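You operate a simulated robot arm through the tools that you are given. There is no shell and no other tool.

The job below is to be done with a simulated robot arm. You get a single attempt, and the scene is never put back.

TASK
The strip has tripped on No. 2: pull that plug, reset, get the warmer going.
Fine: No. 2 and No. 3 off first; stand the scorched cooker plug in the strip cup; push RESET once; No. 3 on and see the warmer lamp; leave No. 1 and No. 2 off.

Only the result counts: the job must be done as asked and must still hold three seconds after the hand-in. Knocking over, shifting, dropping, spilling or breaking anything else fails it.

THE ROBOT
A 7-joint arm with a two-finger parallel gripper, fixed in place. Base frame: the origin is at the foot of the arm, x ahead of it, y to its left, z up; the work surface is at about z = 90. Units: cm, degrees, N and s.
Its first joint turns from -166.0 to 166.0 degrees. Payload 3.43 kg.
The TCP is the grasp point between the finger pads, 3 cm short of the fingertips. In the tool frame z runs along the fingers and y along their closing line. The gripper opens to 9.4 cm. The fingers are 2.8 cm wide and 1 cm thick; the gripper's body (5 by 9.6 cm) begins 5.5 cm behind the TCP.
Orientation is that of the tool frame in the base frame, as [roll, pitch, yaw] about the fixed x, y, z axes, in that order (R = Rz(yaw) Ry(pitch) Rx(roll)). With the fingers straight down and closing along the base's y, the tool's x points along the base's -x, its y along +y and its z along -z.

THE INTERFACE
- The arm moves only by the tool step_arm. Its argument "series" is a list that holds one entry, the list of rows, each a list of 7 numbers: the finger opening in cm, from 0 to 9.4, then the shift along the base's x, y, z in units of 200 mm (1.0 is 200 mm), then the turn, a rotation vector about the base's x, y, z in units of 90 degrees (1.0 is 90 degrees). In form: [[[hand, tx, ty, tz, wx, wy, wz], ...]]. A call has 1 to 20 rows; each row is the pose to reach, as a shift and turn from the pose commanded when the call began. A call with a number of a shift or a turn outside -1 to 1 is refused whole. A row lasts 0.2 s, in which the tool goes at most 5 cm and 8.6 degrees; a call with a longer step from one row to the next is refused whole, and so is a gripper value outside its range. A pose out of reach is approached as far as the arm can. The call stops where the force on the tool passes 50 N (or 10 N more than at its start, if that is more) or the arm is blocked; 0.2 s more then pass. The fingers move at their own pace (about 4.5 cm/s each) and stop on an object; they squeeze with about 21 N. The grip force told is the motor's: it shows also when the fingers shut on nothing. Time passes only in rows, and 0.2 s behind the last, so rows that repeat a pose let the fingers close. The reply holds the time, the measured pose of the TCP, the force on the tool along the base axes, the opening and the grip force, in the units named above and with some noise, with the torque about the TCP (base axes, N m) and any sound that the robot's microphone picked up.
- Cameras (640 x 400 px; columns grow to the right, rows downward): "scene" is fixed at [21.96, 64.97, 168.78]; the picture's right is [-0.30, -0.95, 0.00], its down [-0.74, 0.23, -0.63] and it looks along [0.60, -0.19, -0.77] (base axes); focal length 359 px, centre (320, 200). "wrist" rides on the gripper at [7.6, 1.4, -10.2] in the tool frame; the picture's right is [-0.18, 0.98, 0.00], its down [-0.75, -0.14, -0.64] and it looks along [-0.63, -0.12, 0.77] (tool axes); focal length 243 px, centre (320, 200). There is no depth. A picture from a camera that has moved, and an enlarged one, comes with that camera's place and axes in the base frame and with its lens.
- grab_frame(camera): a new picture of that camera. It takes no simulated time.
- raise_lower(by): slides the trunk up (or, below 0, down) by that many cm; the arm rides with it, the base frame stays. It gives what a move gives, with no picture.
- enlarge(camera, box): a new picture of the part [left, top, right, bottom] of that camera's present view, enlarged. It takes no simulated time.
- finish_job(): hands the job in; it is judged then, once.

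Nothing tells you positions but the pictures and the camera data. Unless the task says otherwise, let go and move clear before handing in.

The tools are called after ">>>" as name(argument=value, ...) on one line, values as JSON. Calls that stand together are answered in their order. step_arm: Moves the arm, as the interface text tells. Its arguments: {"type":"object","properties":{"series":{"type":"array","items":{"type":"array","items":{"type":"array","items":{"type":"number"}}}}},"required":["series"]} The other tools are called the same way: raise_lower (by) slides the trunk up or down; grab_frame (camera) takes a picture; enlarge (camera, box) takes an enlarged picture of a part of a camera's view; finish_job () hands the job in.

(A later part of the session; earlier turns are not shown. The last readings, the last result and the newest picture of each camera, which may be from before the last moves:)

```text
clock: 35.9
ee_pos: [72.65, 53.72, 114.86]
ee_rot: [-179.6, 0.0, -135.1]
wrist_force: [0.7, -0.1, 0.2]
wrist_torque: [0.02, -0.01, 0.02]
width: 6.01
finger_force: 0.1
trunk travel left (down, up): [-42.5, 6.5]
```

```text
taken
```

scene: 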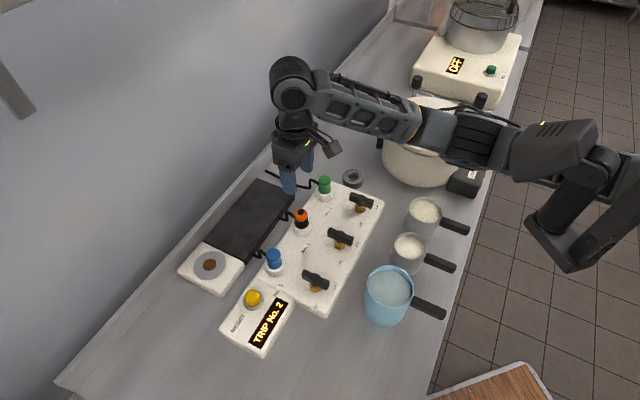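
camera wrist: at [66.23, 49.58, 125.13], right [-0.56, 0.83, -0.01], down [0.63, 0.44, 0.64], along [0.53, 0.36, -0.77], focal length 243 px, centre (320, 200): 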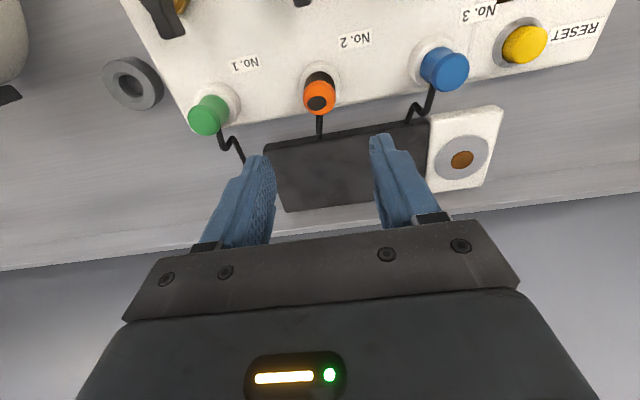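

>>> enlarge(camera="wrist", box=[180, 50, 360, 162])

>>> enlarge(camera="wrist", box=[80, 40, 180, 120])

>>> enlarge(camera="scene", box=[270, 160, 380, 240])

```text
3.56 times, centred on (270, 106) of wrist
camera zoom: at [66.23, 49.58, 125.13], right [-0.56, 0.83, -0.01], down [0.63, 0.44, 0.64], along [0.53, 0.36, -0.77], focal length 863 px, centre (498, 534)
```

zoom: 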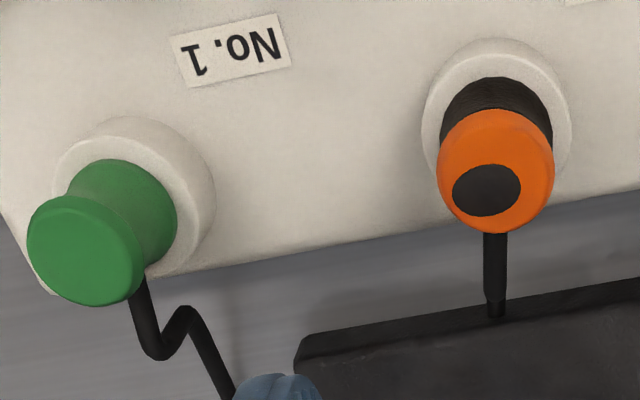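

```text
5.00 times, centred on (130, 80) of wrist
camera zoom: at [66.23, 49.58, 125.13], right [-0.56, 0.83, -0.01], down [0.63, 0.44, 0.64], along [0.53, 0.36, -0.77], focal length 1213 px, centre (1270, 800)
```

zoom: 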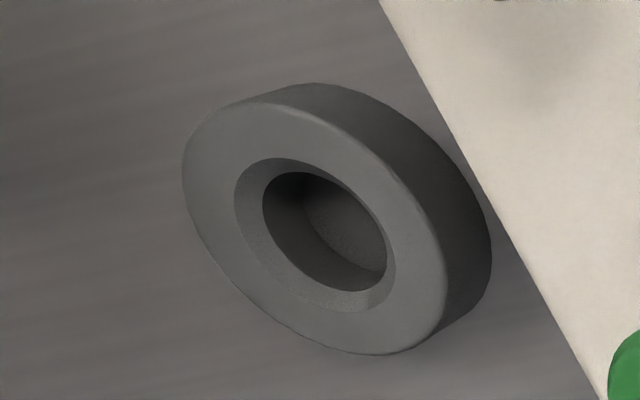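

```text
5.00 times, centred on (325, 200) of scene
camera zoom: at [21.96, 64.97, 168.78], right [-0.3, -0.95, 0.0], down [-0.74, 0.23, -0.63], along [0.6, -0.19, -0.77], focal length 1795 px, centre (295, 200)
```

zoom: 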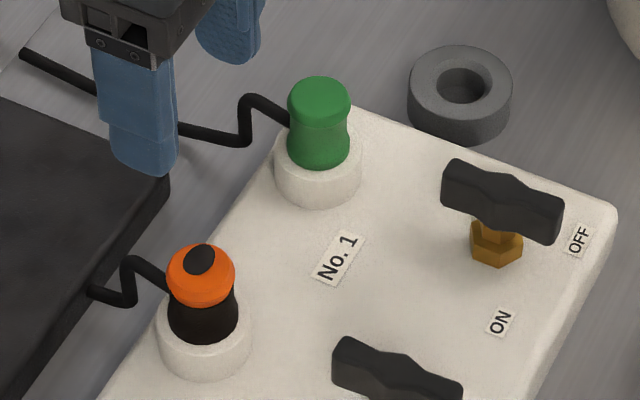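

All three knobs now stand parallel (OFF), and the TCP is exactly over the No. 2 plug. Before pulling it I'll hover over the cup near (86.3, 34.8) to pin down its centre and the clearance to the big pot.

>>> step_arm(series=[[[6, 0.09, -0.13, 0, 0, 0, 0], [6, 0.19, -0.26, 0, 0, 0, 0], [6, 0.29, -0.4, 0, 0, 0, 0], [6, 0.39, -0.54, 0, 0, 0, 0], [6, 0.49, -0.68, 0, 0, 0, 0], [6, 0.59, -0.82, 0, 0, 0, 0], [6, 0.6825, -0.946, 0, 0, 0, 0], [6, 0.6825, -0.946, 0, 0, 0, 0]]])

>>> grab_frame(camera="wrist")

>>> grab_frame(camera="scene")

```text
clock: 37.7
ee_pos: [86.19, 34.74, 114.79]
ee_rot: [-179.6, 0.0, -135.1]
wrist_force: [-0.3, -0.9, 0.1]
wrist_torque: [0.03, 0.01, 0.02]
width: 6.0
finger_force: 0.0
trunk travel left (down, up): [-42.5, 6.5]
```

```text
taken
camera wrist: at [79.78, 30.53, 125.11], right [-0.56, 0.83, -0.01], down [0.63, 0.44, 0.64], along [0.53, 0.36, -0.77], focal length 243 px, centre (320, 200)
```

wrist: 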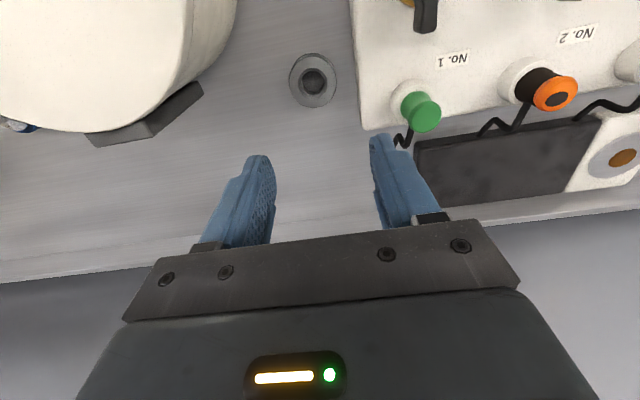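

```text
taken
```

scene: 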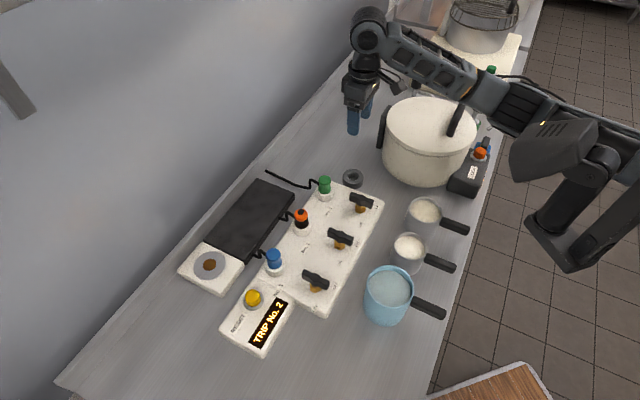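

>>> enlarge(camera="wrist", box=[270, 40, 360, 120])

>>> enlarge(camera="wrist", box=[360, 50, 640, 200])

```text
5.00 times, centred on (315, 80) of wrist
camera zoom: at [79.78, 30.53, 125.11], right [-0.56, 0.83, -0.01], down [0.63, 0.44, 0.64], along [0.53, 0.36, -0.77], focal length 1213 px, centre (345, 800)
```

zoom: 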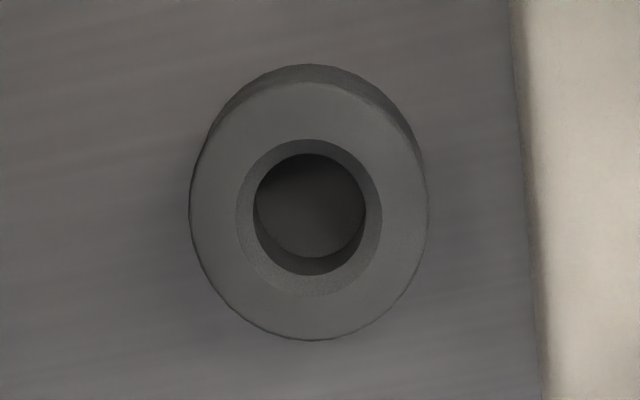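

```text
2.29 times, centred on (500, 125) of wrist
camera zoom: at [79.78, 30.53, 125.11], right [-0.56, 0.83, -0.01], down [0.63, 0.44, 0.64], along [0.53, 0.36, -0.77], focal length 555 px, centre (-91, 371)
```

zoom: 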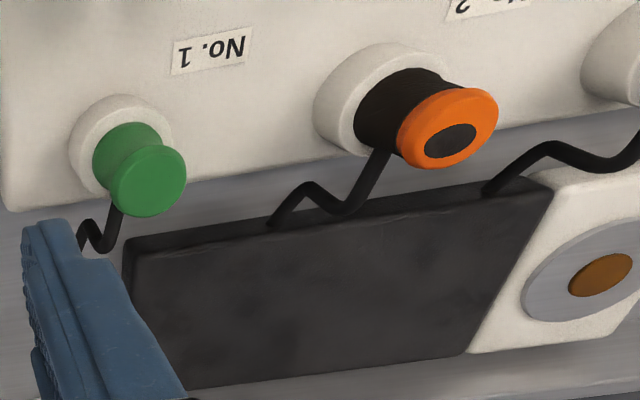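

The cup is slightly further out than I had it, near (87.2, 34.3), with its rim at about z = 92. I'll move over that point and come down part-way to measure it more closely.

>>> step_arm(series=[[[6, 0.025, -0.012, -0.1, 0, 0, 0], [6, 0.05, -0.022, -0.25, 0, 0, 0], [6, 0.05, -0.022, -0.4, 0, 0, 0], [6, 0.05, -0.022, -0.55, 0, 0, 0], [6, 0.05, -0.022, -0.55, 0, 0, 0]]])

>>> grab_frame(camera="wrist")

>>> enlarge(camera="wrist", box=[260, 60, 380, 150])

>>> enlarge(camera="scene", box=[310, 60, 490, 200])

```text
clock: 38.9
ee_pos: [87.06, 34.51, 103.73]
ee_rot: [-179.7, -0.1, -135.1]
wrist_force: [-0.2, -0.4, 0.3]
wrist_torque: [-0.02, -0.05, 0.02]
width: 6.01
finger_force: 0.1
trunk travel left (down, up): [-42.5, 6.5]
```

```text
taken
camera wrist: at [80.74, 30.2, 114.04], right [-0.56, 0.83, -0.01], down [0.63, 0.44, 0.64], along [0.53, 0.36, -0.77], focal length 243 px, centre (320, 200)
```

wrist: 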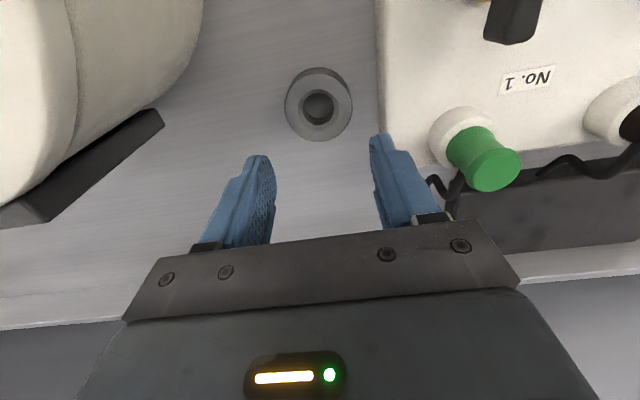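

```text
4.44 times, centred on (320, 105) of wrist
camera zoom: at [80.74, 30.2, 114.04], right [-0.56, 0.83, -0.01], down [0.63, 0.44, 0.64], along [0.53, 0.36, -0.77], focal length 1078 px, centre (320, 622)
```

zoom: 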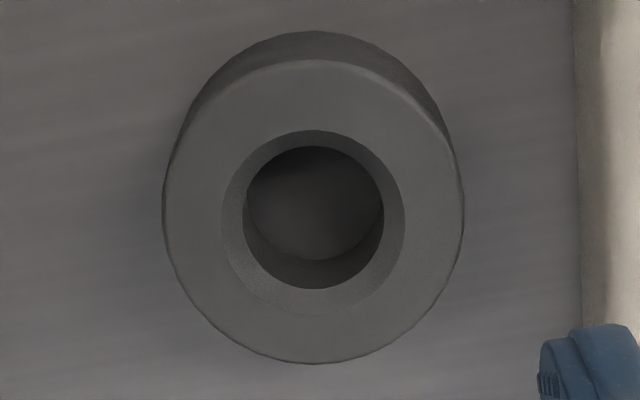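

```text
2.86 times, centred on (400, 130) of scene
camera zoom: at [21.96, 64.97, 168.78], right [-0.3, -0.95, 0.0], down [-0.74, 0.23, -0.63], along [0.6, -0.19, -0.77], focal length 1026 px, centre (91, 400)
```

zoom: 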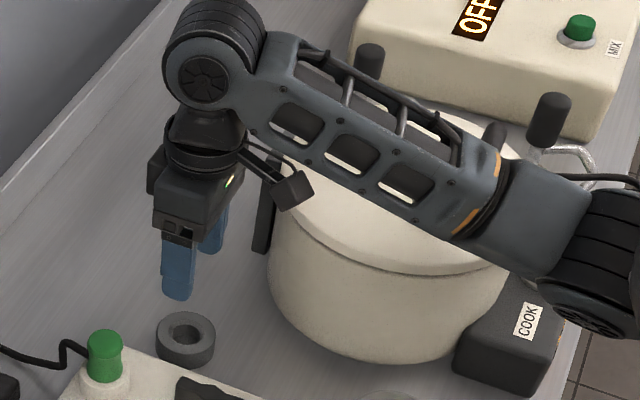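

The cup centre is at about (87.2, 34.4) with a bore of about 2.9 cm and its rim near z = 92.4, and the pot is clear. I'll go back over the No. 2 plug.

>>> step_arm(series=[[[6, 0, 0, 0.2, 0, 0, 0], [6, 0, 0, 0.4, 0, 0, 0], [6, -0.1, 0.13, 0.5, 0, 0, 0], [6, -0.21, 0.27, 0.5, 0, 0, 0], [6, -0.32, 0.42, 0.5, 0, 0, 0], [6, -0.43, 0.57, 0.5, 0, 0, 0], [6, -0.54, 0.72, 0.5, 0, 0, 0], [6, -0.64, 0.86, 0.5, 0, 0, 0], [6, -0.7205, 0.9605, 0.45, 0, 0, 0], [6, -0.7205, 0.9605, 0.35, 0, 0, 0], [6, -0.7205, 0.9605, 0.25, 0, 0, 0], [6, -0.7205, 0.9605, 0.25, 0, 0, 0]]])

>>> grab_frame(camera="wrist")

>>> enlarge(camera="wrist", box=[240, 60, 400, 180])

```text
clock: 41.5
ee_pos: [72.82, 53.67, 108.85]
ee_rot: [-179.7, -0.1, -135.1]
wrist_force: [-0.2, 0.9, -0.9]
wrist_torque: [-0.02, -0.02, 0.02]
width: 5.98
finger_force: 0.0
trunk travel left (down, up): [-42.5, 6.5]
```

```text
taken
camera wrist: at [66.39, 49.37, 119.17], right [-0.56, 0.83, -0.01], down [0.63, 0.43, 0.64], along [0.53, 0.36, -0.77], focal length 243 px, centre (320, 200)
```

wrist: 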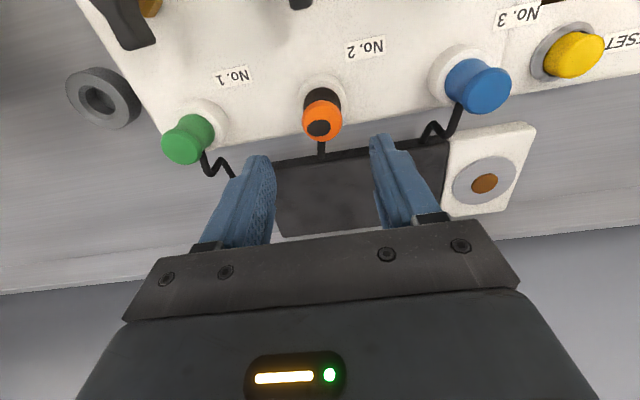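

```text
3.33 times, centred on (320, 120) of wrist
camera zoom: at [66.39, 49.37, 119.17], right [-0.56, 0.83, -0.01], down [0.63, 0.43, 0.64], along [0.53, 0.36, -0.77], focal length 809 px, centre (320, 467)
```

zoom: 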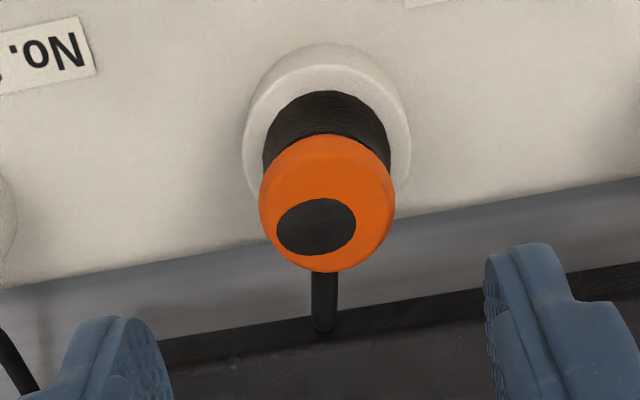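

The plug cap is centred under the hand to within 0.2 cm. I'll go down so that the fingertips stay just above the socket collar (top at about z = 96.4), then close on the plug.

>>> step_arm(series=[[[6, -0.005, 0.006, -0.15, 0, 0, 0], [6, -0.005, 0.006, -0.3, 0, 0, 0], [6, -0.005, 0.006, -0.4, 0, 0, 0], [6, -0.005, 0.006, -0.45, 0, 0, 0], [6, -0.005, 0.006, -0.45, 0, 0, 0]]])

>>> grab_frame(camera="wrist")

>>> enlarge(camera="scene", box=[240, 150, 380, 250])

```text
clock: 42.7
ee_pos: [72.76, 53.7, 99.86]
ee_rot: [-179.6, 0.0, -135.1]
wrist_force: [0.0, -0.3, -0.7]
wrist_torque: [0.04, 0.0, -0.02]
width: 6.01
finger_force: 0.1
trunk travel left (down, up): [-42.5, 6.5]
```

```text
taken
camera wrist: at [66.28, 49.43, 110.18], right [-0.56, 0.83, -0.01], down [0.63, 0.43, 0.64], along [0.53, 0.36, -0.77], focal length 243 px, centre (320, 200)
```

wrist: 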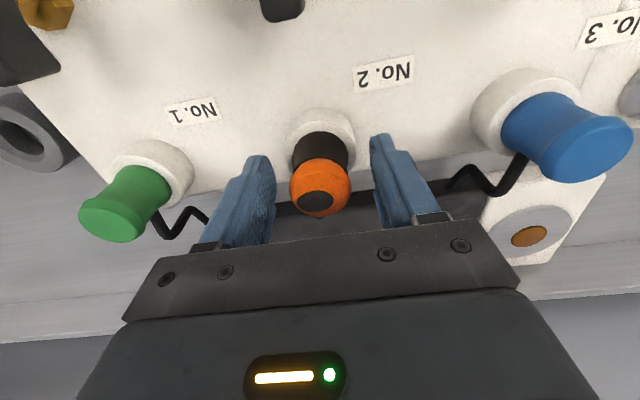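

```text
4.00 times, centred on (310, 200) of scene
camera zoom: at [21.96, 64.97, 168.78], right [-0.3, -0.95, 0.0], down [-0.74, 0.23, -0.63], along [0.6, -0.19, -0.77], focal length 1436 px, centre (360, 200)
```

zoom: 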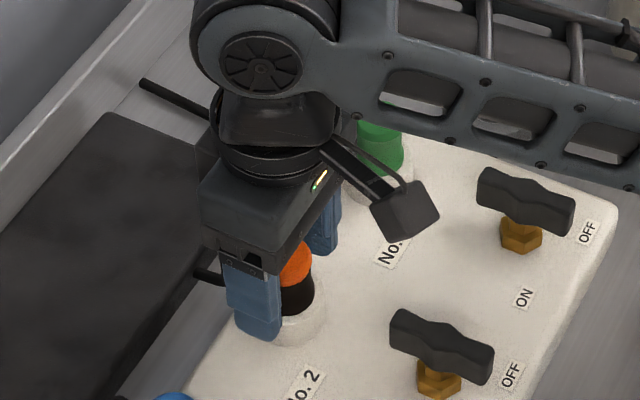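

>>> step_arm(series=[[[0, 0, 0, 0, 0, 0, 0], [0, 0, 0, 0, 0, 0, 0], [0, 0, 0, 0, 0, 0, 0], [0, 0, 0, 0, 0, 0, 0]]])

>>> enlarge(camera="wrist", box=[220, 100, 420, 250])

```text
clock: 43.7
ee_pos: [72.72, 53.67, 99.93]
ee_rot: [-179.8, 0.0, -135.0]
wrist_force: [0.7, 0.2, -0.3]
wrist_torque: [0.01, -0.01, 0.0]
width: 3.07
finger_force: 20.7
trunk travel left (down, up): [-42.5, 6.5]
heard: snap
```

```text
2.67 times, centred on (320, 175) of wrist
camera zoom: at [66.27, 49.43, 110.2], right [-0.56, 0.83, -0.01], down [0.63, 0.44, 0.64], along [0.53, 0.36, -0.77], focal length 647 px, centre (320, 267)
```

zoom: 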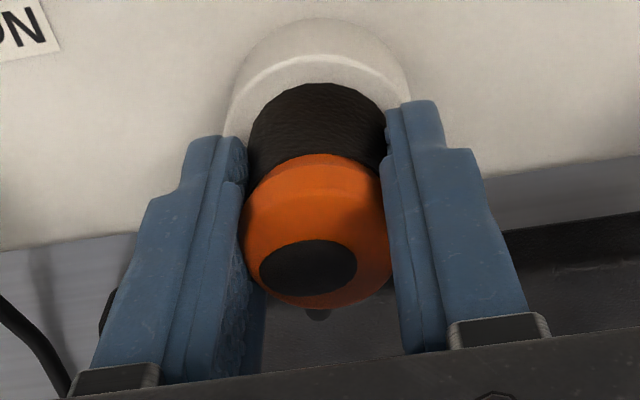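

I heard a "snap" as the fingers closed. I'll look at everything carefully before moving.

>>> grab_frame(camera="wrist")

>>> enlarge(camera="scene", box=[180, 150, 400, 360])

>>> enlarge(camera="scene", box=[260, 180, 340, 250])

```text
taken
camera wrist: at [66.27, 49.43, 110.2], right [-0.56, 0.83, -0.01], down [0.63, 0.44, 0.64], along [0.53, 0.36, -0.77], focal length 243 px, centre (320, 200)
```

wrist: 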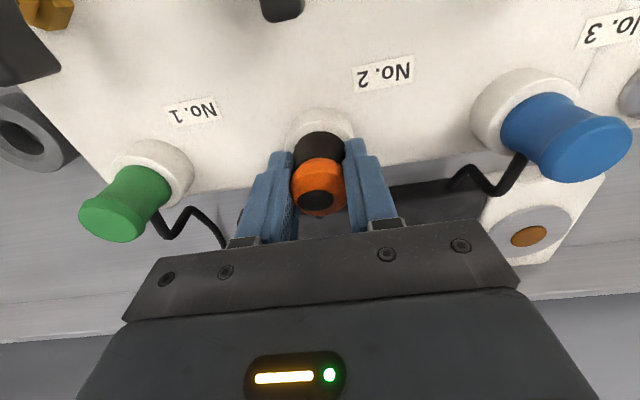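

```text
1.90 times, centred on (290, 255) of scene
camera zoom: at [21.96, 64.97, 168.78], right [-0.3, -0.95, 0.0], down [-0.74, 0.23, -0.63], along [0.6, -0.19, -0.77], focal length 684 px, centre (377, 95)
```

zoom: 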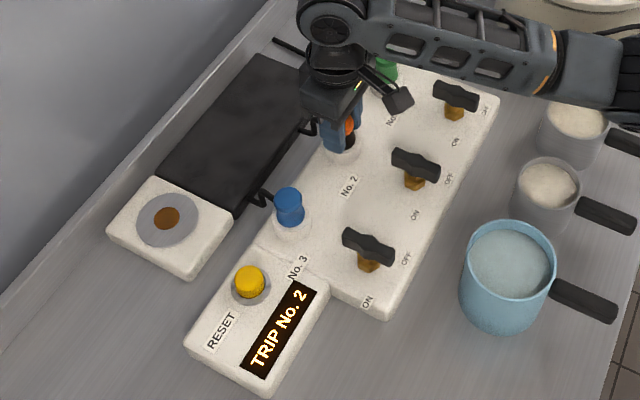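

```text
5.71 times, centred on (300, 215) of scene
camera zoom: at [21.96, 64.97, 168.78], right [-0.3, -0.95, 0.0], down [-0.74, 0.23, -0.63], along [0.6, -0.19, -0.77], focal length 2052 px, centre (434, 114)
```

zoom: 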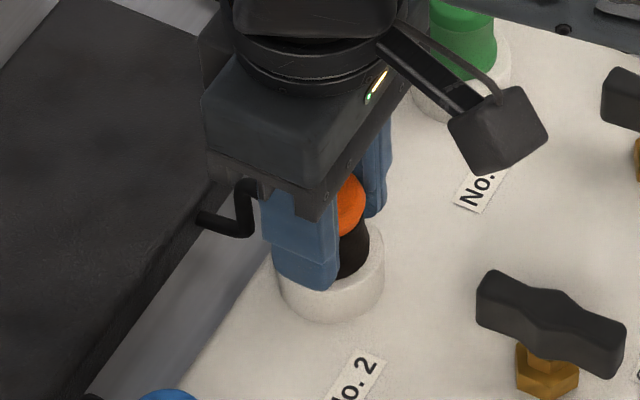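

Nothing looks damaged, so the snap was probably a socket catch. I'll pull the plug straight up, slowly.

>>> step_arm(series=[[[0, 0, 0, 0.02, 0, 0, 0], [0, 0, 0, 0.04, 0, 0, 0], [0, 0, 0, 0.06, 0, 0, 0], [0, 0, 0, 0.08, 0, 0, 0], [0, 0, 0, 0.1, 0, 0, 0]]])

>>> enlarge(camera="scene", box=[240, 150, 360, 250])

>>> enlarge(camera="wrist", box=[200, 80, 440, 260])

```text
clock: 44.9
ee_pos: [72.77, 53.69, 101.86]
ee_rot: [-179.7, -0.1, -135.1]
wrist_force: [0.5, -0.2, -0.6]
wrist_torque: [0.01, 0.0, 0.02]
width: 3.12
finger_force: 20.6
trunk travel left (down, up): [-42.5, 6.5]
```

```text
4.00 times, centred on (300, 200) of scene
camera zoom: at [21.96, 64.97, 168.78], right [-0.3, -0.95, 0.0], down [-0.74, 0.23, -0.63], along [0.6, -0.19, -0.77], focal length 1436 px, centre (400, 200)
```

zoom: 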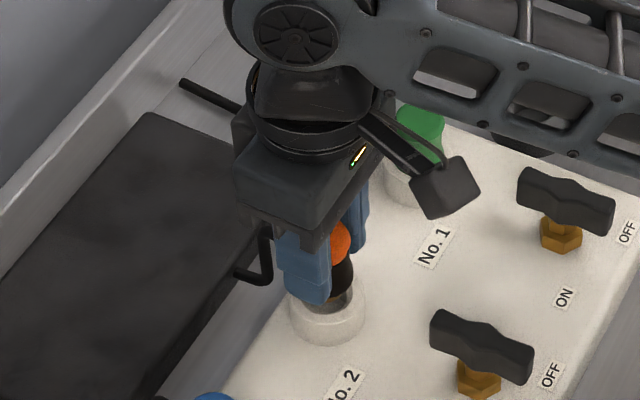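

```text
2.22 times, centred on (320, 170) of wrist
camera zoom: at [66.26, 49.47, 112.15], right [-0.56, 0.83, -0.01], down [0.63, 0.43, 0.64], along [0.53, 0.36, -0.77], focal length 539 px, centre (320, 267)
```

zoom: 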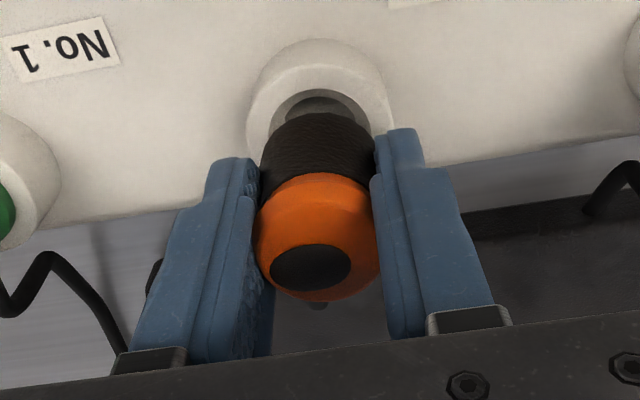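

The plug is sliding out freely. I'll keep lifting and then look at its lower end and the cord.

>>> step_arm(series=[[[0, 0, 0, 0.05, 0, 0, 0], [0, 0, 0, 0.1, 0, 0, 0], [0, 0, 0, 0.16, 0, 0, 0], [0, 0, 0, 0.24, 0, 0, 0], [0, 0, 0, 0.32, 0, 0, 0], [0, 0, 0, 0.4, 0, 0, 0], [0, 0, 0, 0.4, 0, 0, 0]]])

>>> enlarge(camera="scene", box=[220, 120, 380, 250])

>>> grab_frame(camera="wrist")

```text
clock: 46.5
ee_pos: [72.54, 53.66, 109.86]
ee_rot: [-179.7, -0.2, -135.0]
wrist_force: [0.3, -0.4, -1.3]
wrist_torque: [-0.01, 0.0, 0.01]
width: 3.08
finger_force: 21.1
trunk travel left (down, up): [-42.5, 6.5]
```

```text
3.08 times, centred on (300, 185) of scene
camera zoom: at [21.96, 64.97, 168.78], right [-0.3, -0.95, 0.0], down [-0.74, 0.23, -0.63], along [0.6, -0.19, -0.77], focal length 1105 px, centre (382, 246)
```

zoom: 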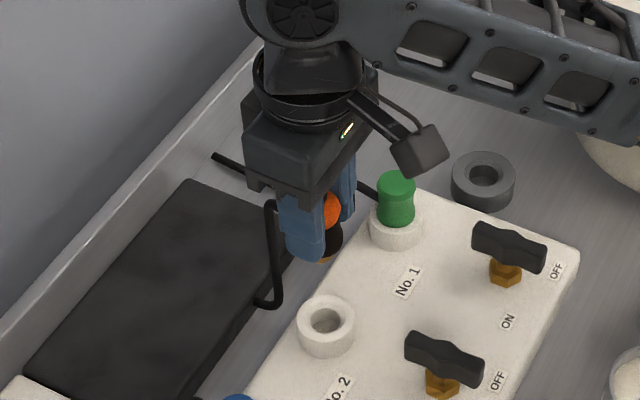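

```text
taken
camera wrist: at [66.21, 49.46, 120.16], right [-0.56, 0.83, -0.01], down [0.63, 0.43, 0.64], along [0.53, 0.36, -0.77], focal length 243 px, centre (320, 200)
```

wrist: 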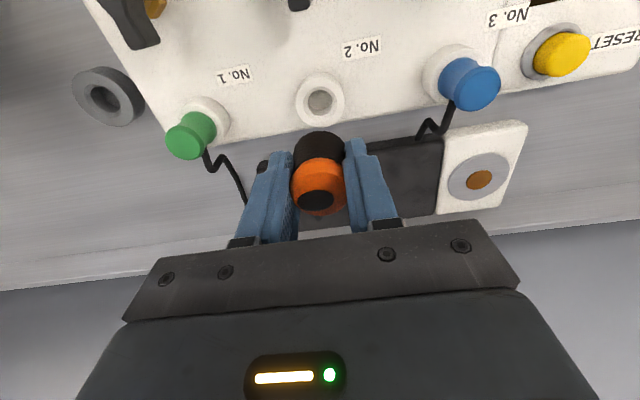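

>>> enlarge(camera="scene", box=[280, 160, 340, 205])

>>> enlarge(camera="wrist", box=[280, 60, 370, 130])

>>> step_arm(series=[[[0, 0.0, 0.0, 0.15, 0, 0, 0], [0, 0.0, 0.0, 0.3, 0, 0, 0]]])

```text
8.89 times, centred on (310, 182) of scene
camera zoom: at [21.96, 64.97, 168.78], right [-0.3, -0.95, 0.0], down [-0.74, 0.23, -0.63], along [0.6, -0.19, -0.77], focal length 3192 px, centre (409, 356)
```

zoom: 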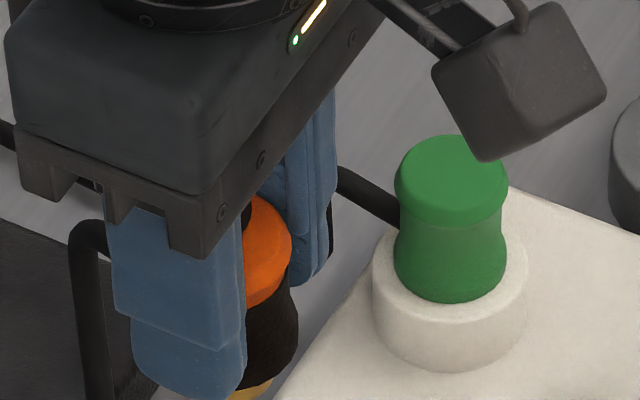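

```text
5.71 times, centred on (325, 95) of wrist
camera zoom: at [66.21, 49.46, 120.16], right [-0.56, 0.83, -0.01], down [0.63, 0.43, 0.64], along [0.53, 0.36, -0.77], focal length 1386 px, centre (291, 800)
```

zoom: 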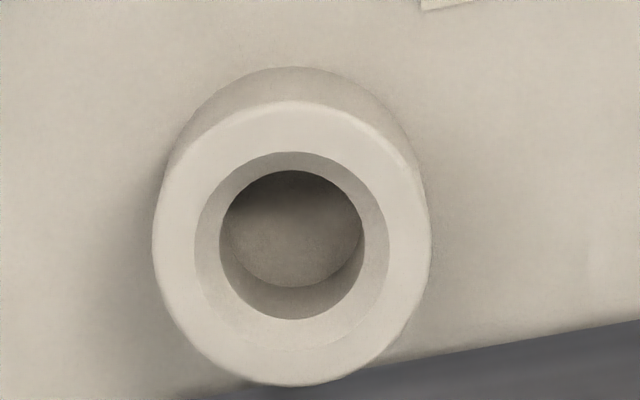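

```text
clock: 47.1
ee_pos: [72.73, 53.78, 115.77]
ee_rot: [-179.7, -0.2, -135.1]
wrist_force: [0.5, -0.1, -0.7]
wrist_torque: [0.02, 0.0, -0.03]
width: 3.14
finger_force: 20.4
trunk travel left (down, up): [-42.5, 6.5]
```

The plug is fully out, and the cord follows loosely. I'll carry it, up high, to a point above the cup.

>>> step_arm(series=[[[0, 0.09, -0.12, 0, 0, 0, 0], [0, 0.19, -0.25, 0, 0, 0, 0], [0, 0.29, -0.38, 0, 0, 0, 0], [0, 0.39, -0.52, 0, 0, 0, 0], [0, 0.49, -0.66, 0, 0, 0, 0], [0, 0.59, -0.79, 0, 0, 0, 0], [0, 0.67, -0.89, 0, 0, 0, 0], [0, 0.725, -0.966, 0, 0, 0, 0], [0, 0.725, -0.966, 0, 0, 0, 0]]])

>>> grab_frame(camera="wrist")

>>> grab_frame(camera="scene")

```text
clock: 49.1
ee_pos: [87.14, 34.27, 115.94]
ee_rot: [-179.6, 0.0, -135.1]
wrist_force: [-0.4, 0.6, -0.1]
wrist_torque: [-0.02, 0.03, -0.01]
width: 3.11
finger_force: 20.6
trunk travel left (down, up): [-42.5, 6.5]
```

```text
taken
camera wrist: at [80.77, 30.06, 126.23], right [-0.56, 0.83, -0.01], down [0.63, 0.44, 0.64], along [0.53, 0.36, -0.77], focal length 243 px, centre (320, 200)
```

wrist: 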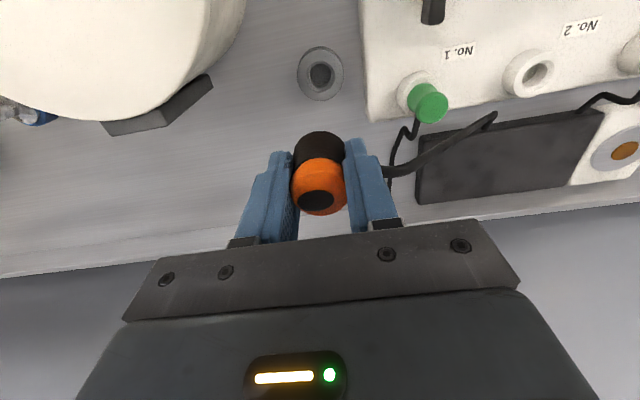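

```text
taken
```

scene: 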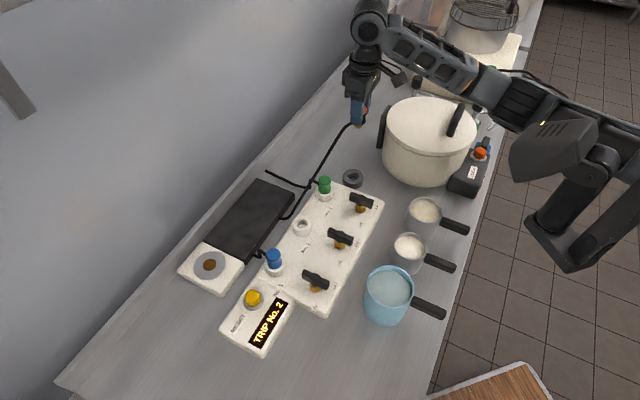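

>>> enlarge(camera="wrist", box=[280, 30, 370, 110])

```text
5.00 times, centred on (325, 70) of wrist
camera zoom: at [80.77, 30.06, 126.23], right [-0.56, 0.83, -0.01], down [0.63, 0.44, 0.64], along [0.53, 0.36, -0.77], focal length 1213 px, centre (295, 850)
```

zoom: 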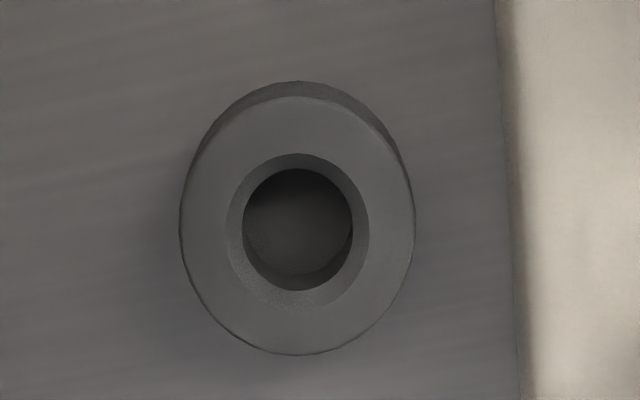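

The cup is about 0.15 cm from the plug axis. I'll shift over and lower to just above the cup, then look again.

>>> step_arm(series=[[[0, 0.008, 0, -0.15, 0, 0, 0], [0, 0.008, 0, -0.3, 0, 0, 0], [0, 0.008, 0, -0.45, 0, 0, 0], [0, 0.008, 0, -0.6, 0, 0, 0], [0, 0.008, 0, -0.7, 0, 0, 0], [0, 0.008, 0, -0.8, 0, 0, 0], [0, 0.008, 0, -0.8, 0, 0, 0]]])

>>> grab_frame(camera="wrist")

>>> enlarge(camera="scene", box=[310, 110, 410, 200])

>>> enlarge(camera="wrist", box=[270, 80, 370, 160])

```text
clock: 50.7
ee_pos: [87.23, 34.39, 99.77]
ee_rot: [-179.7, -0.1, -135.1]
wrist_force: [0.4, 0.3, -1.2]
wrist_torque: [0.01, 0.01, -0.01]
width: 3.11
finger_force: 21.0
trunk travel left (down, up): [-42.5, 6.5]
```

```text
taken
camera wrist: at [80.89, 30.14, 110.1], right [-0.56, 0.83, -0.01], down [0.63, 0.44, 0.64], along [0.53, 0.36, -0.77], focal length 243 px, centre (320, 200)
```

wrist: 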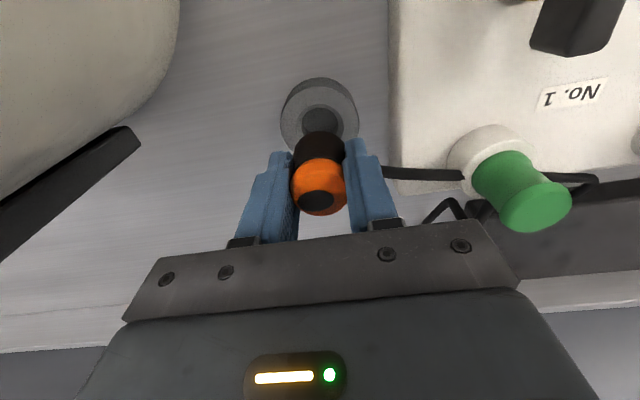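

```text
4.44 times, centred on (360, 155) of scene
camera zoom: at [21.96, 64.97, 168.78], right [-0.3, -0.95, 0.0], down [-0.74, 0.23, -0.63], along [0.6, -0.19, -0.77], focal length 1596 px, centre (142, 400)
```

zoom: 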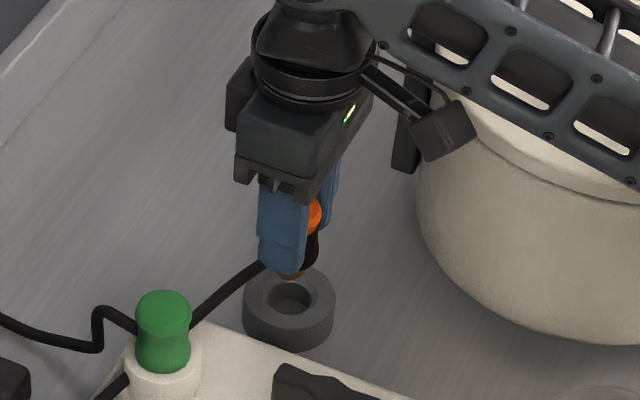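

```text
5.00 times, centred on (320, 120) of wrist
camera zoom: at [80.89, 30.14, 110.1], right [-0.56, 0.83, -0.01], down [0.63, 0.44, 0.64], along [0.53, 0.36, -0.77], focal length 1213 px, centre (320, 600)
```

zoom: 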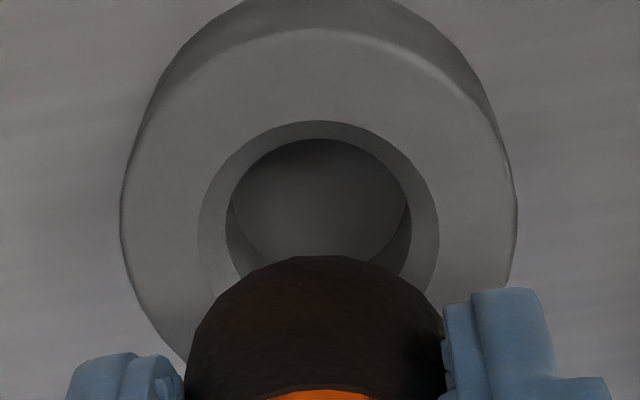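

The plug is lined up with the bore. I'll lower in small stages and watch the force.

>>> step_arm(series=[[[0, 0, 0, -0.03, 0, 0, 0], [0, 0, 0, -0.06, 0, 0, 0], [0, 0, 0, -0.085, 0, 0, 0], [0, 0, 0, -0.11, 0, 0, 0], [0, 0, 0, -0.11, 0, 0, 0]]])

>>> enlarge(camera="scene", box=[320, 140, 400, 200])

>>> enlarge(camera="wrist", box=[270, 80, 370, 160])

```text
clock: 51.9
ee_pos: [87.34, 34.49, 97.54]
ee_rot: [-179.7, -0.1, -135.0]
wrist_force: [-0.1, -0.6, -0.4]
wrist_torque: [0.01, 0.01, 0.0]
width: 3.09
finger_force: 20.8
trunk travel left (down, up): [-42.5, 6.5]
```

```text
6.67 times, centred on (360, 170) of scene
camera zoom: at [21.96, 64.97, 168.78], right [-0.3, -0.95, 0.0], down [-0.74, 0.23, -0.63], along [0.6, -0.19, -0.77], focal length 2394 px, centre (53, 400)
```

zoom: 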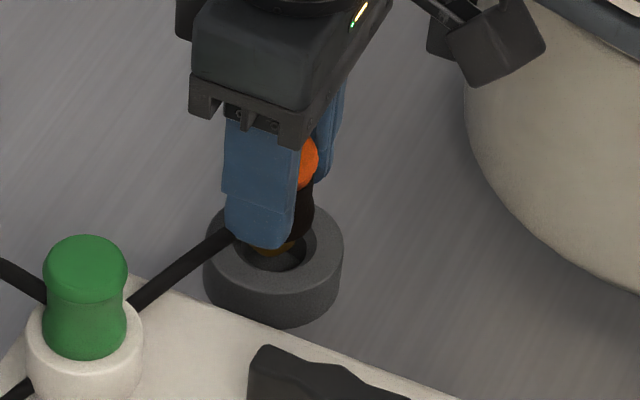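

```text
5.00 times, centred on (320, 120) of wrist
camera zoom: at [80.87, 30.13, 107.9], right [-0.56, 0.83, -0.01], down [0.63, 0.44, 0.64], along [0.53, 0.36, -0.77], focal length 1213 px, centre (320, 600)
```

zoom: 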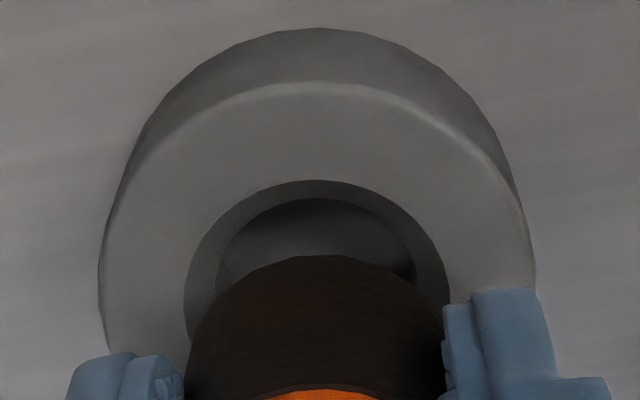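

>>> step_arm(series=[[[0, 0, 0, -0.015, 0, 0, 0], [0, 0, 0, -0.03, 0, 0, 0], [0, 0, 0, -0.045, 0, 0, 0], [0, 0, 0, -0.045, 0, 0, 0]]])

>>> enlarge(camera="scene", box=[320, 140, 400, 200])

>>> enlarge(camera="wrist", box=[270, 80, 370, 160])

```text
clock: 52.9
ee_pos: [87.41, 34.38, 96.63]
ee_rot: [-179.7, 0.1, -135.1]
wrist_force: [-0.3, 0.0, -0.1]
wrist_torque: [-0.02, 0.01, -0.05]
width: 3.13
finger_force: 20.9
trunk travel left (down, up): [-42.5, 6.5]
```

```text
6.67 times, centred on (360, 170) of scene
camera zoom: at [21.96, 64.97, 168.78], right [-0.3, -0.95, 0.0], down [-0.74, 0.23, -0.63], along [0.6, -0.19, -0.77], focal length 2394 px, centre (53, 400)
```

zoom: 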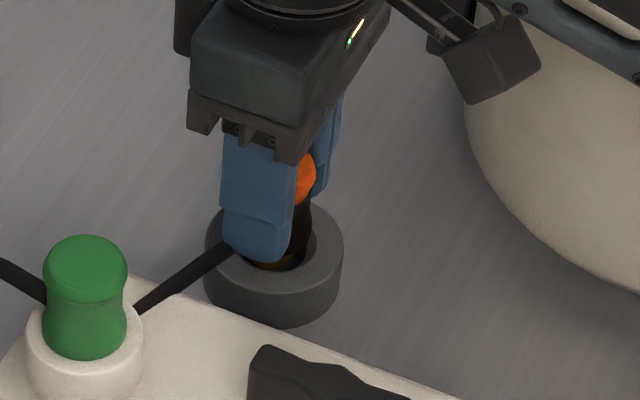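

```text
5.00 times, centred on (320, 120) of wrist
camera zoom: at [80.9, 30.16, 107.02], right [-0.56, 0.83, -0.01], down [0.63, 0.43, 0.64], along [0.53, 0.36, -0.77], focal length 1213 px, centre (320, 600)
```

zoom: 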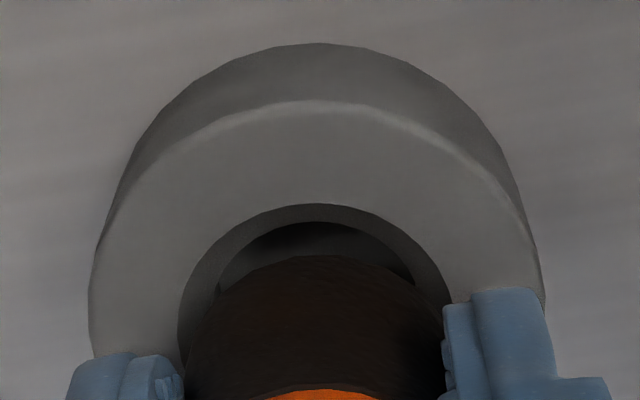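

>>> step_arm(series=[[[0, 0, 0, -0.01, 0, 0, 0], [0, 0, 0, -0.02, 0, 0, 0], [0, 0, 0, -0.025, 0, 0, 0], [0, 0, 0, -0.025, 0, 0, 0]]])

>>> enlarge(camera="scene", box=[320, 140, 400, 200])

>>> enlarge(camera="wrist", box=[270, 80, 370, 160])

```text
clock: 53.9
ee_pos: [87.36, 34.39, 96.19]
ee_rot: [-179.7, -0.1, -135.1]
wrist_force: [0.5, 0.0, 0.4]
wrist_torque: [-0.01, 0.01, 0.02]
width: 3.13
finger_force: 21.2
trunk travel left (down, up): [-42.5, 6.5]
```

```text
6.67 times, centred on (360, 170) of scene
camera zoom: at [21.96, 64.97, 168.78], right [-0.3, -0.95, 0.0], down [-0.74, 0.23, -0.63], along [0.6, -0.19, -0.77], focal length 2394 px, centre (53, 400)
```

zoom: 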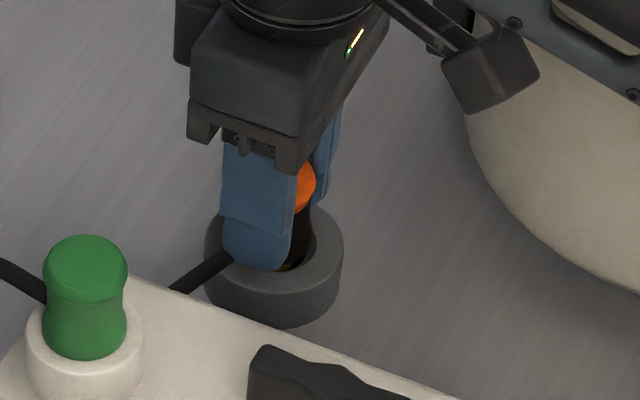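

```text
5.00 times, centred on (320, 120) of wrist
camera zoom: at [80.88, 30.14, 106.53], right [-0.56, 0.83, -0.01], down [0.63, 0.44, 0.64], along [0.53, 0.36, -0.77], focal length 1213 px, centre (320, 600)
```

zoom: 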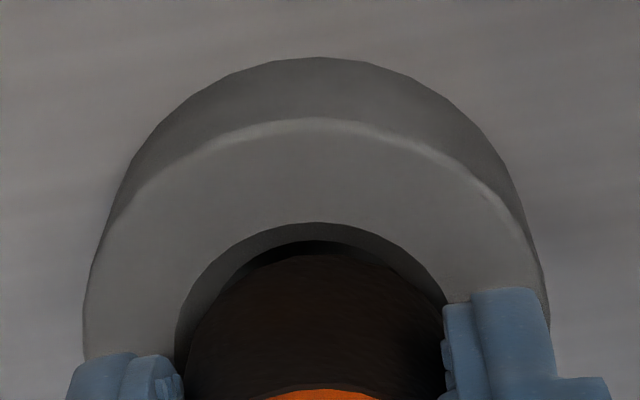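

>>> step_arm(series=[[[0, 0, 0, -0.007, 0, 0, 0], [0, 0, 0, -0.014, 0, 0, 0], [0, 0, 0, -0.014, 0, 0, 0]]])

>>> enlarge(camera="scene", box=[320, 140, 400, 200])

>>> enlarge(camera="wrist", box=[270, 80, 370, 160])

```text
clock: 54.7
ee_pos: [87.32, 34.34, 95.95]
ee_rot: [-179.7, -0.1, -135.1]
wrist_force: [-0.4, 0.0, -0.1]
wrist_torque: [0.02, -0.02, 0.0]
width: 3.11
finger_force: 20.9
trunk travel left (down, up): [-42.5, 6.5]
```

```text
6.67 times, centred on (360, 170) of scene
camera zoom: at [21.96, 64.97, 168.78], right [-0.3, -0.95, 0.0], down [-0.74, 0.23, -0.63], along [0.6, -0.19, -0.77], focal length 2394 px, centre (53, 400)
```

zoom: 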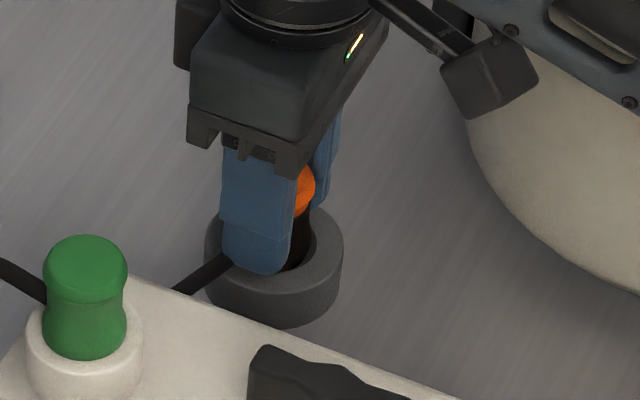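

```text
5.00 times, centred on (320, 120) of wrist
camera zoom: at [80.89, 30.13, 106.26], right [-0.56, 0.83, -0.01], down [0.63, 0.43, 0.64], along [0.53, 0.36, -0.77], focal length 1213 px, centre (320, 600)
```

zoom: 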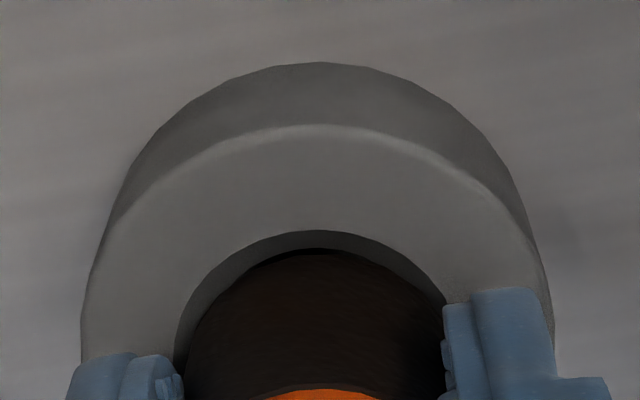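

>>> step_arm(series=[[[0, 0, 0, -0.006, 0, 0, 0], [0, 0, 0, -0.012, 0, 0, 0], [0, 0, 0, -0.012, 0, 0, 0]]])

>>> enlarge(camera="scene", box=[320, 140, 400, 200])

```text
clock: 55.5
ee_pos: [87.21, 34.43, 95.88]
ee_rot: [-179.7, 0.1, -135.2]
wrist_force: [-1.6, -4.0, 16.0]
wrist_torque: [-0.06, 0.05, 0.01]
width: 3.14
finger_force: 21.4
trunk travel left (down, up): [-42.5, 6.5]
```

```text
6.67 times, centred on (360, 170) of scene
camera zoom: at [21.96, 64.97, 168.78], right [-0.3, -0.95, 0.0], down [-0.74, 0.23, -0.63], along [0.6, -0.19, -0.77], focal length 2394 px, centre (53, 400)
```

zoom: 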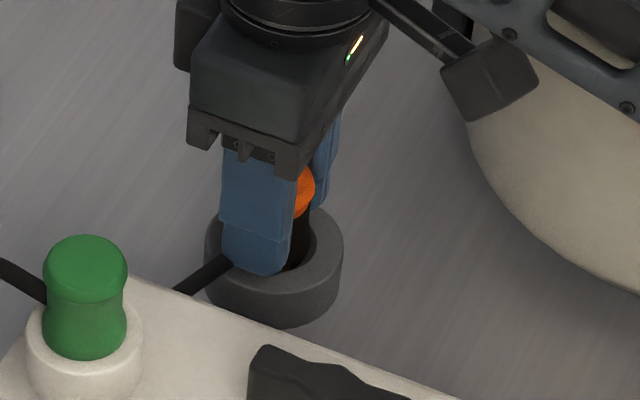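

Contact of 16 N came at z ≈ 95.9, the depth I predicted for a fully seated plug. I'll relieve the pressure and open slowly.

>>> step_arm(series=[[[0, 0, 0, 0.005, 0, 0, 0], [0, 0, 0, 0.005, 0, 0, 0], [3.4, 0, 0, 0.005, 0, 0, 0], [3.8, 0, 0, 0.005, 0, 0, 0], [4.4, 0, 0, 0.005, 0, 0, 0], [5, 0, 0, 0.005, 0, 0, 0], [5, 0, 0, 0.005, 0, 0, 0]]])

>>> grab_frame(camera="wrist")

>>> enlarge(camera="scene", box=[320, 140, 400, 200])

```text
clock: 57.1
ee_pos: [87.25, 34.39, 95.85]
ee_rot: [-179.7, -0.2, -135.1]
wrist_force: [0.0, 0.5, 0.6]
wrist_torque: [0.01, 0.02, 0.01]
width: 5.0
finger_force: 0.0
trunk travel left (down, up): [-42.5, 6.5]
```

```text
taken
camera wrist: at [80.87, 30.13, 106.1], right [-0.56, 0.83, -0.01], down [0.63, 0.44, 0.64], along [0.53, 0.36, -0.77], focal length 243 px, centre (320, 200)
```

wrist: 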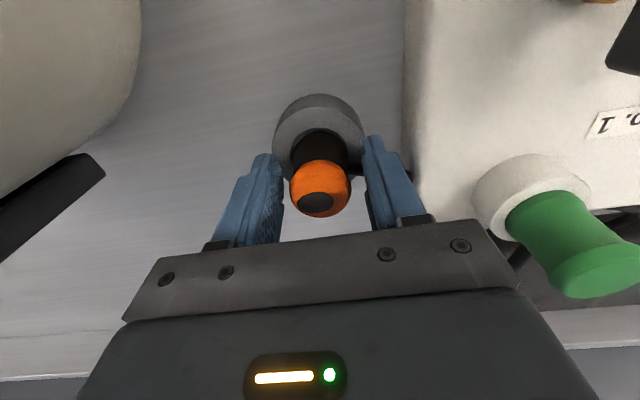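

```text
6.67 times, centred on (360, 170) of scene
camera zoom: at [21.96, 64.97, 168.78], right [-0.3, -0.95, 0.0], down [-0.74, 0.23, -0.63], along [0.6, -0.19, -0.77], focal length 2394 px, centre (53, 400)
```

zoom: 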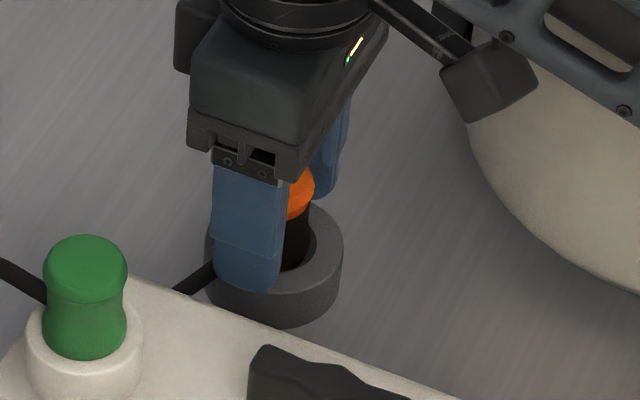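

The plug stays upright after release. I'll rise straight up and check that it stands.

>>> step_arm(series=[[[5, 0, 0, 0.05, 0, 0, 0], [5, 0, 0, 0.15, 0, 0, 0], [5, 0, 0, 0.3, 0, 0, 0], [5, 0, 0, 0.45, 0, 0, 0], [5, 0, 0, 0.65, 0, 0, 0], [5, 0, 0, 0.85, 0, 0, 0], [5, 0, 0, 1.0, 0, 0, 0]]])

>>> grab_frame(camera="wrist")

>>> grab_frame(camera="scene")

>>> enlarge(camera="scene", box=[310, 130, 410, 210])

```text
clock: 58.7
ee_pos: [87.35, 34.37, 115.72]
ee_rot: [-179.8, -0.1, -135.1]
wrist_force: [0.6, 0.8, -0.5]
wrist_torque: [0.0, 0.0, -0.02]
width: 5.04
finger_force: 0.1
trunk travel left (down, up): [-42.5, 6.5]
```

```text
taken
camera wrist: at [80.9, 30.13, 126.02], right [-0.56, 0.83, -0.01], down [0.63, 0.44, 0.64], along [0.53, 0.36, -0.77], focal length 243 px, centre (320, 200)
```

wrist: 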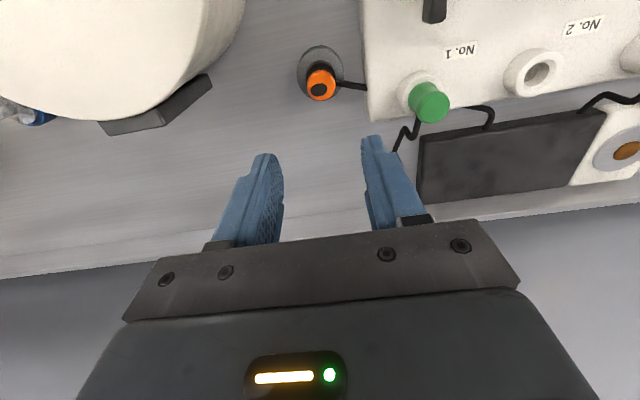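

```text
taken
```

scene: 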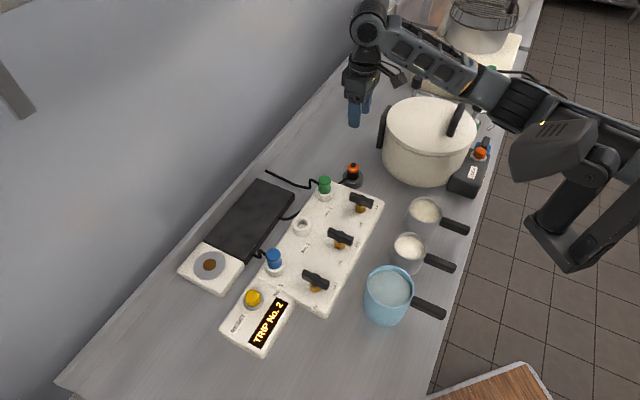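

```text
5.00 times, centred on (360, 170) of scene
camera zoom: at [21.96, 64.97, 168.78], right [-0.3, -0.95, 0.0], down [-0.74, 0.23, -0.63], along [0.6, -0.19, -0.77], focal length 1795 px, centre (120, 350)
```

zoom: 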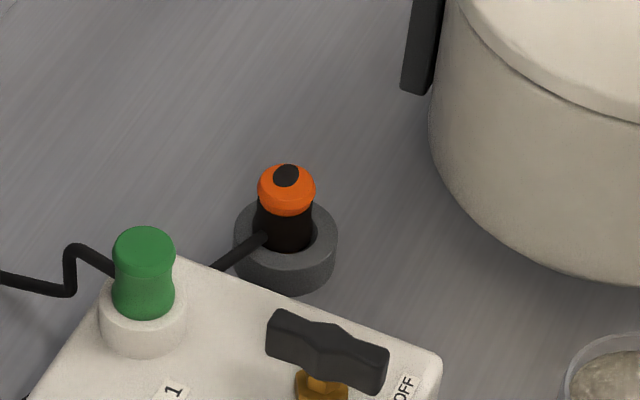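

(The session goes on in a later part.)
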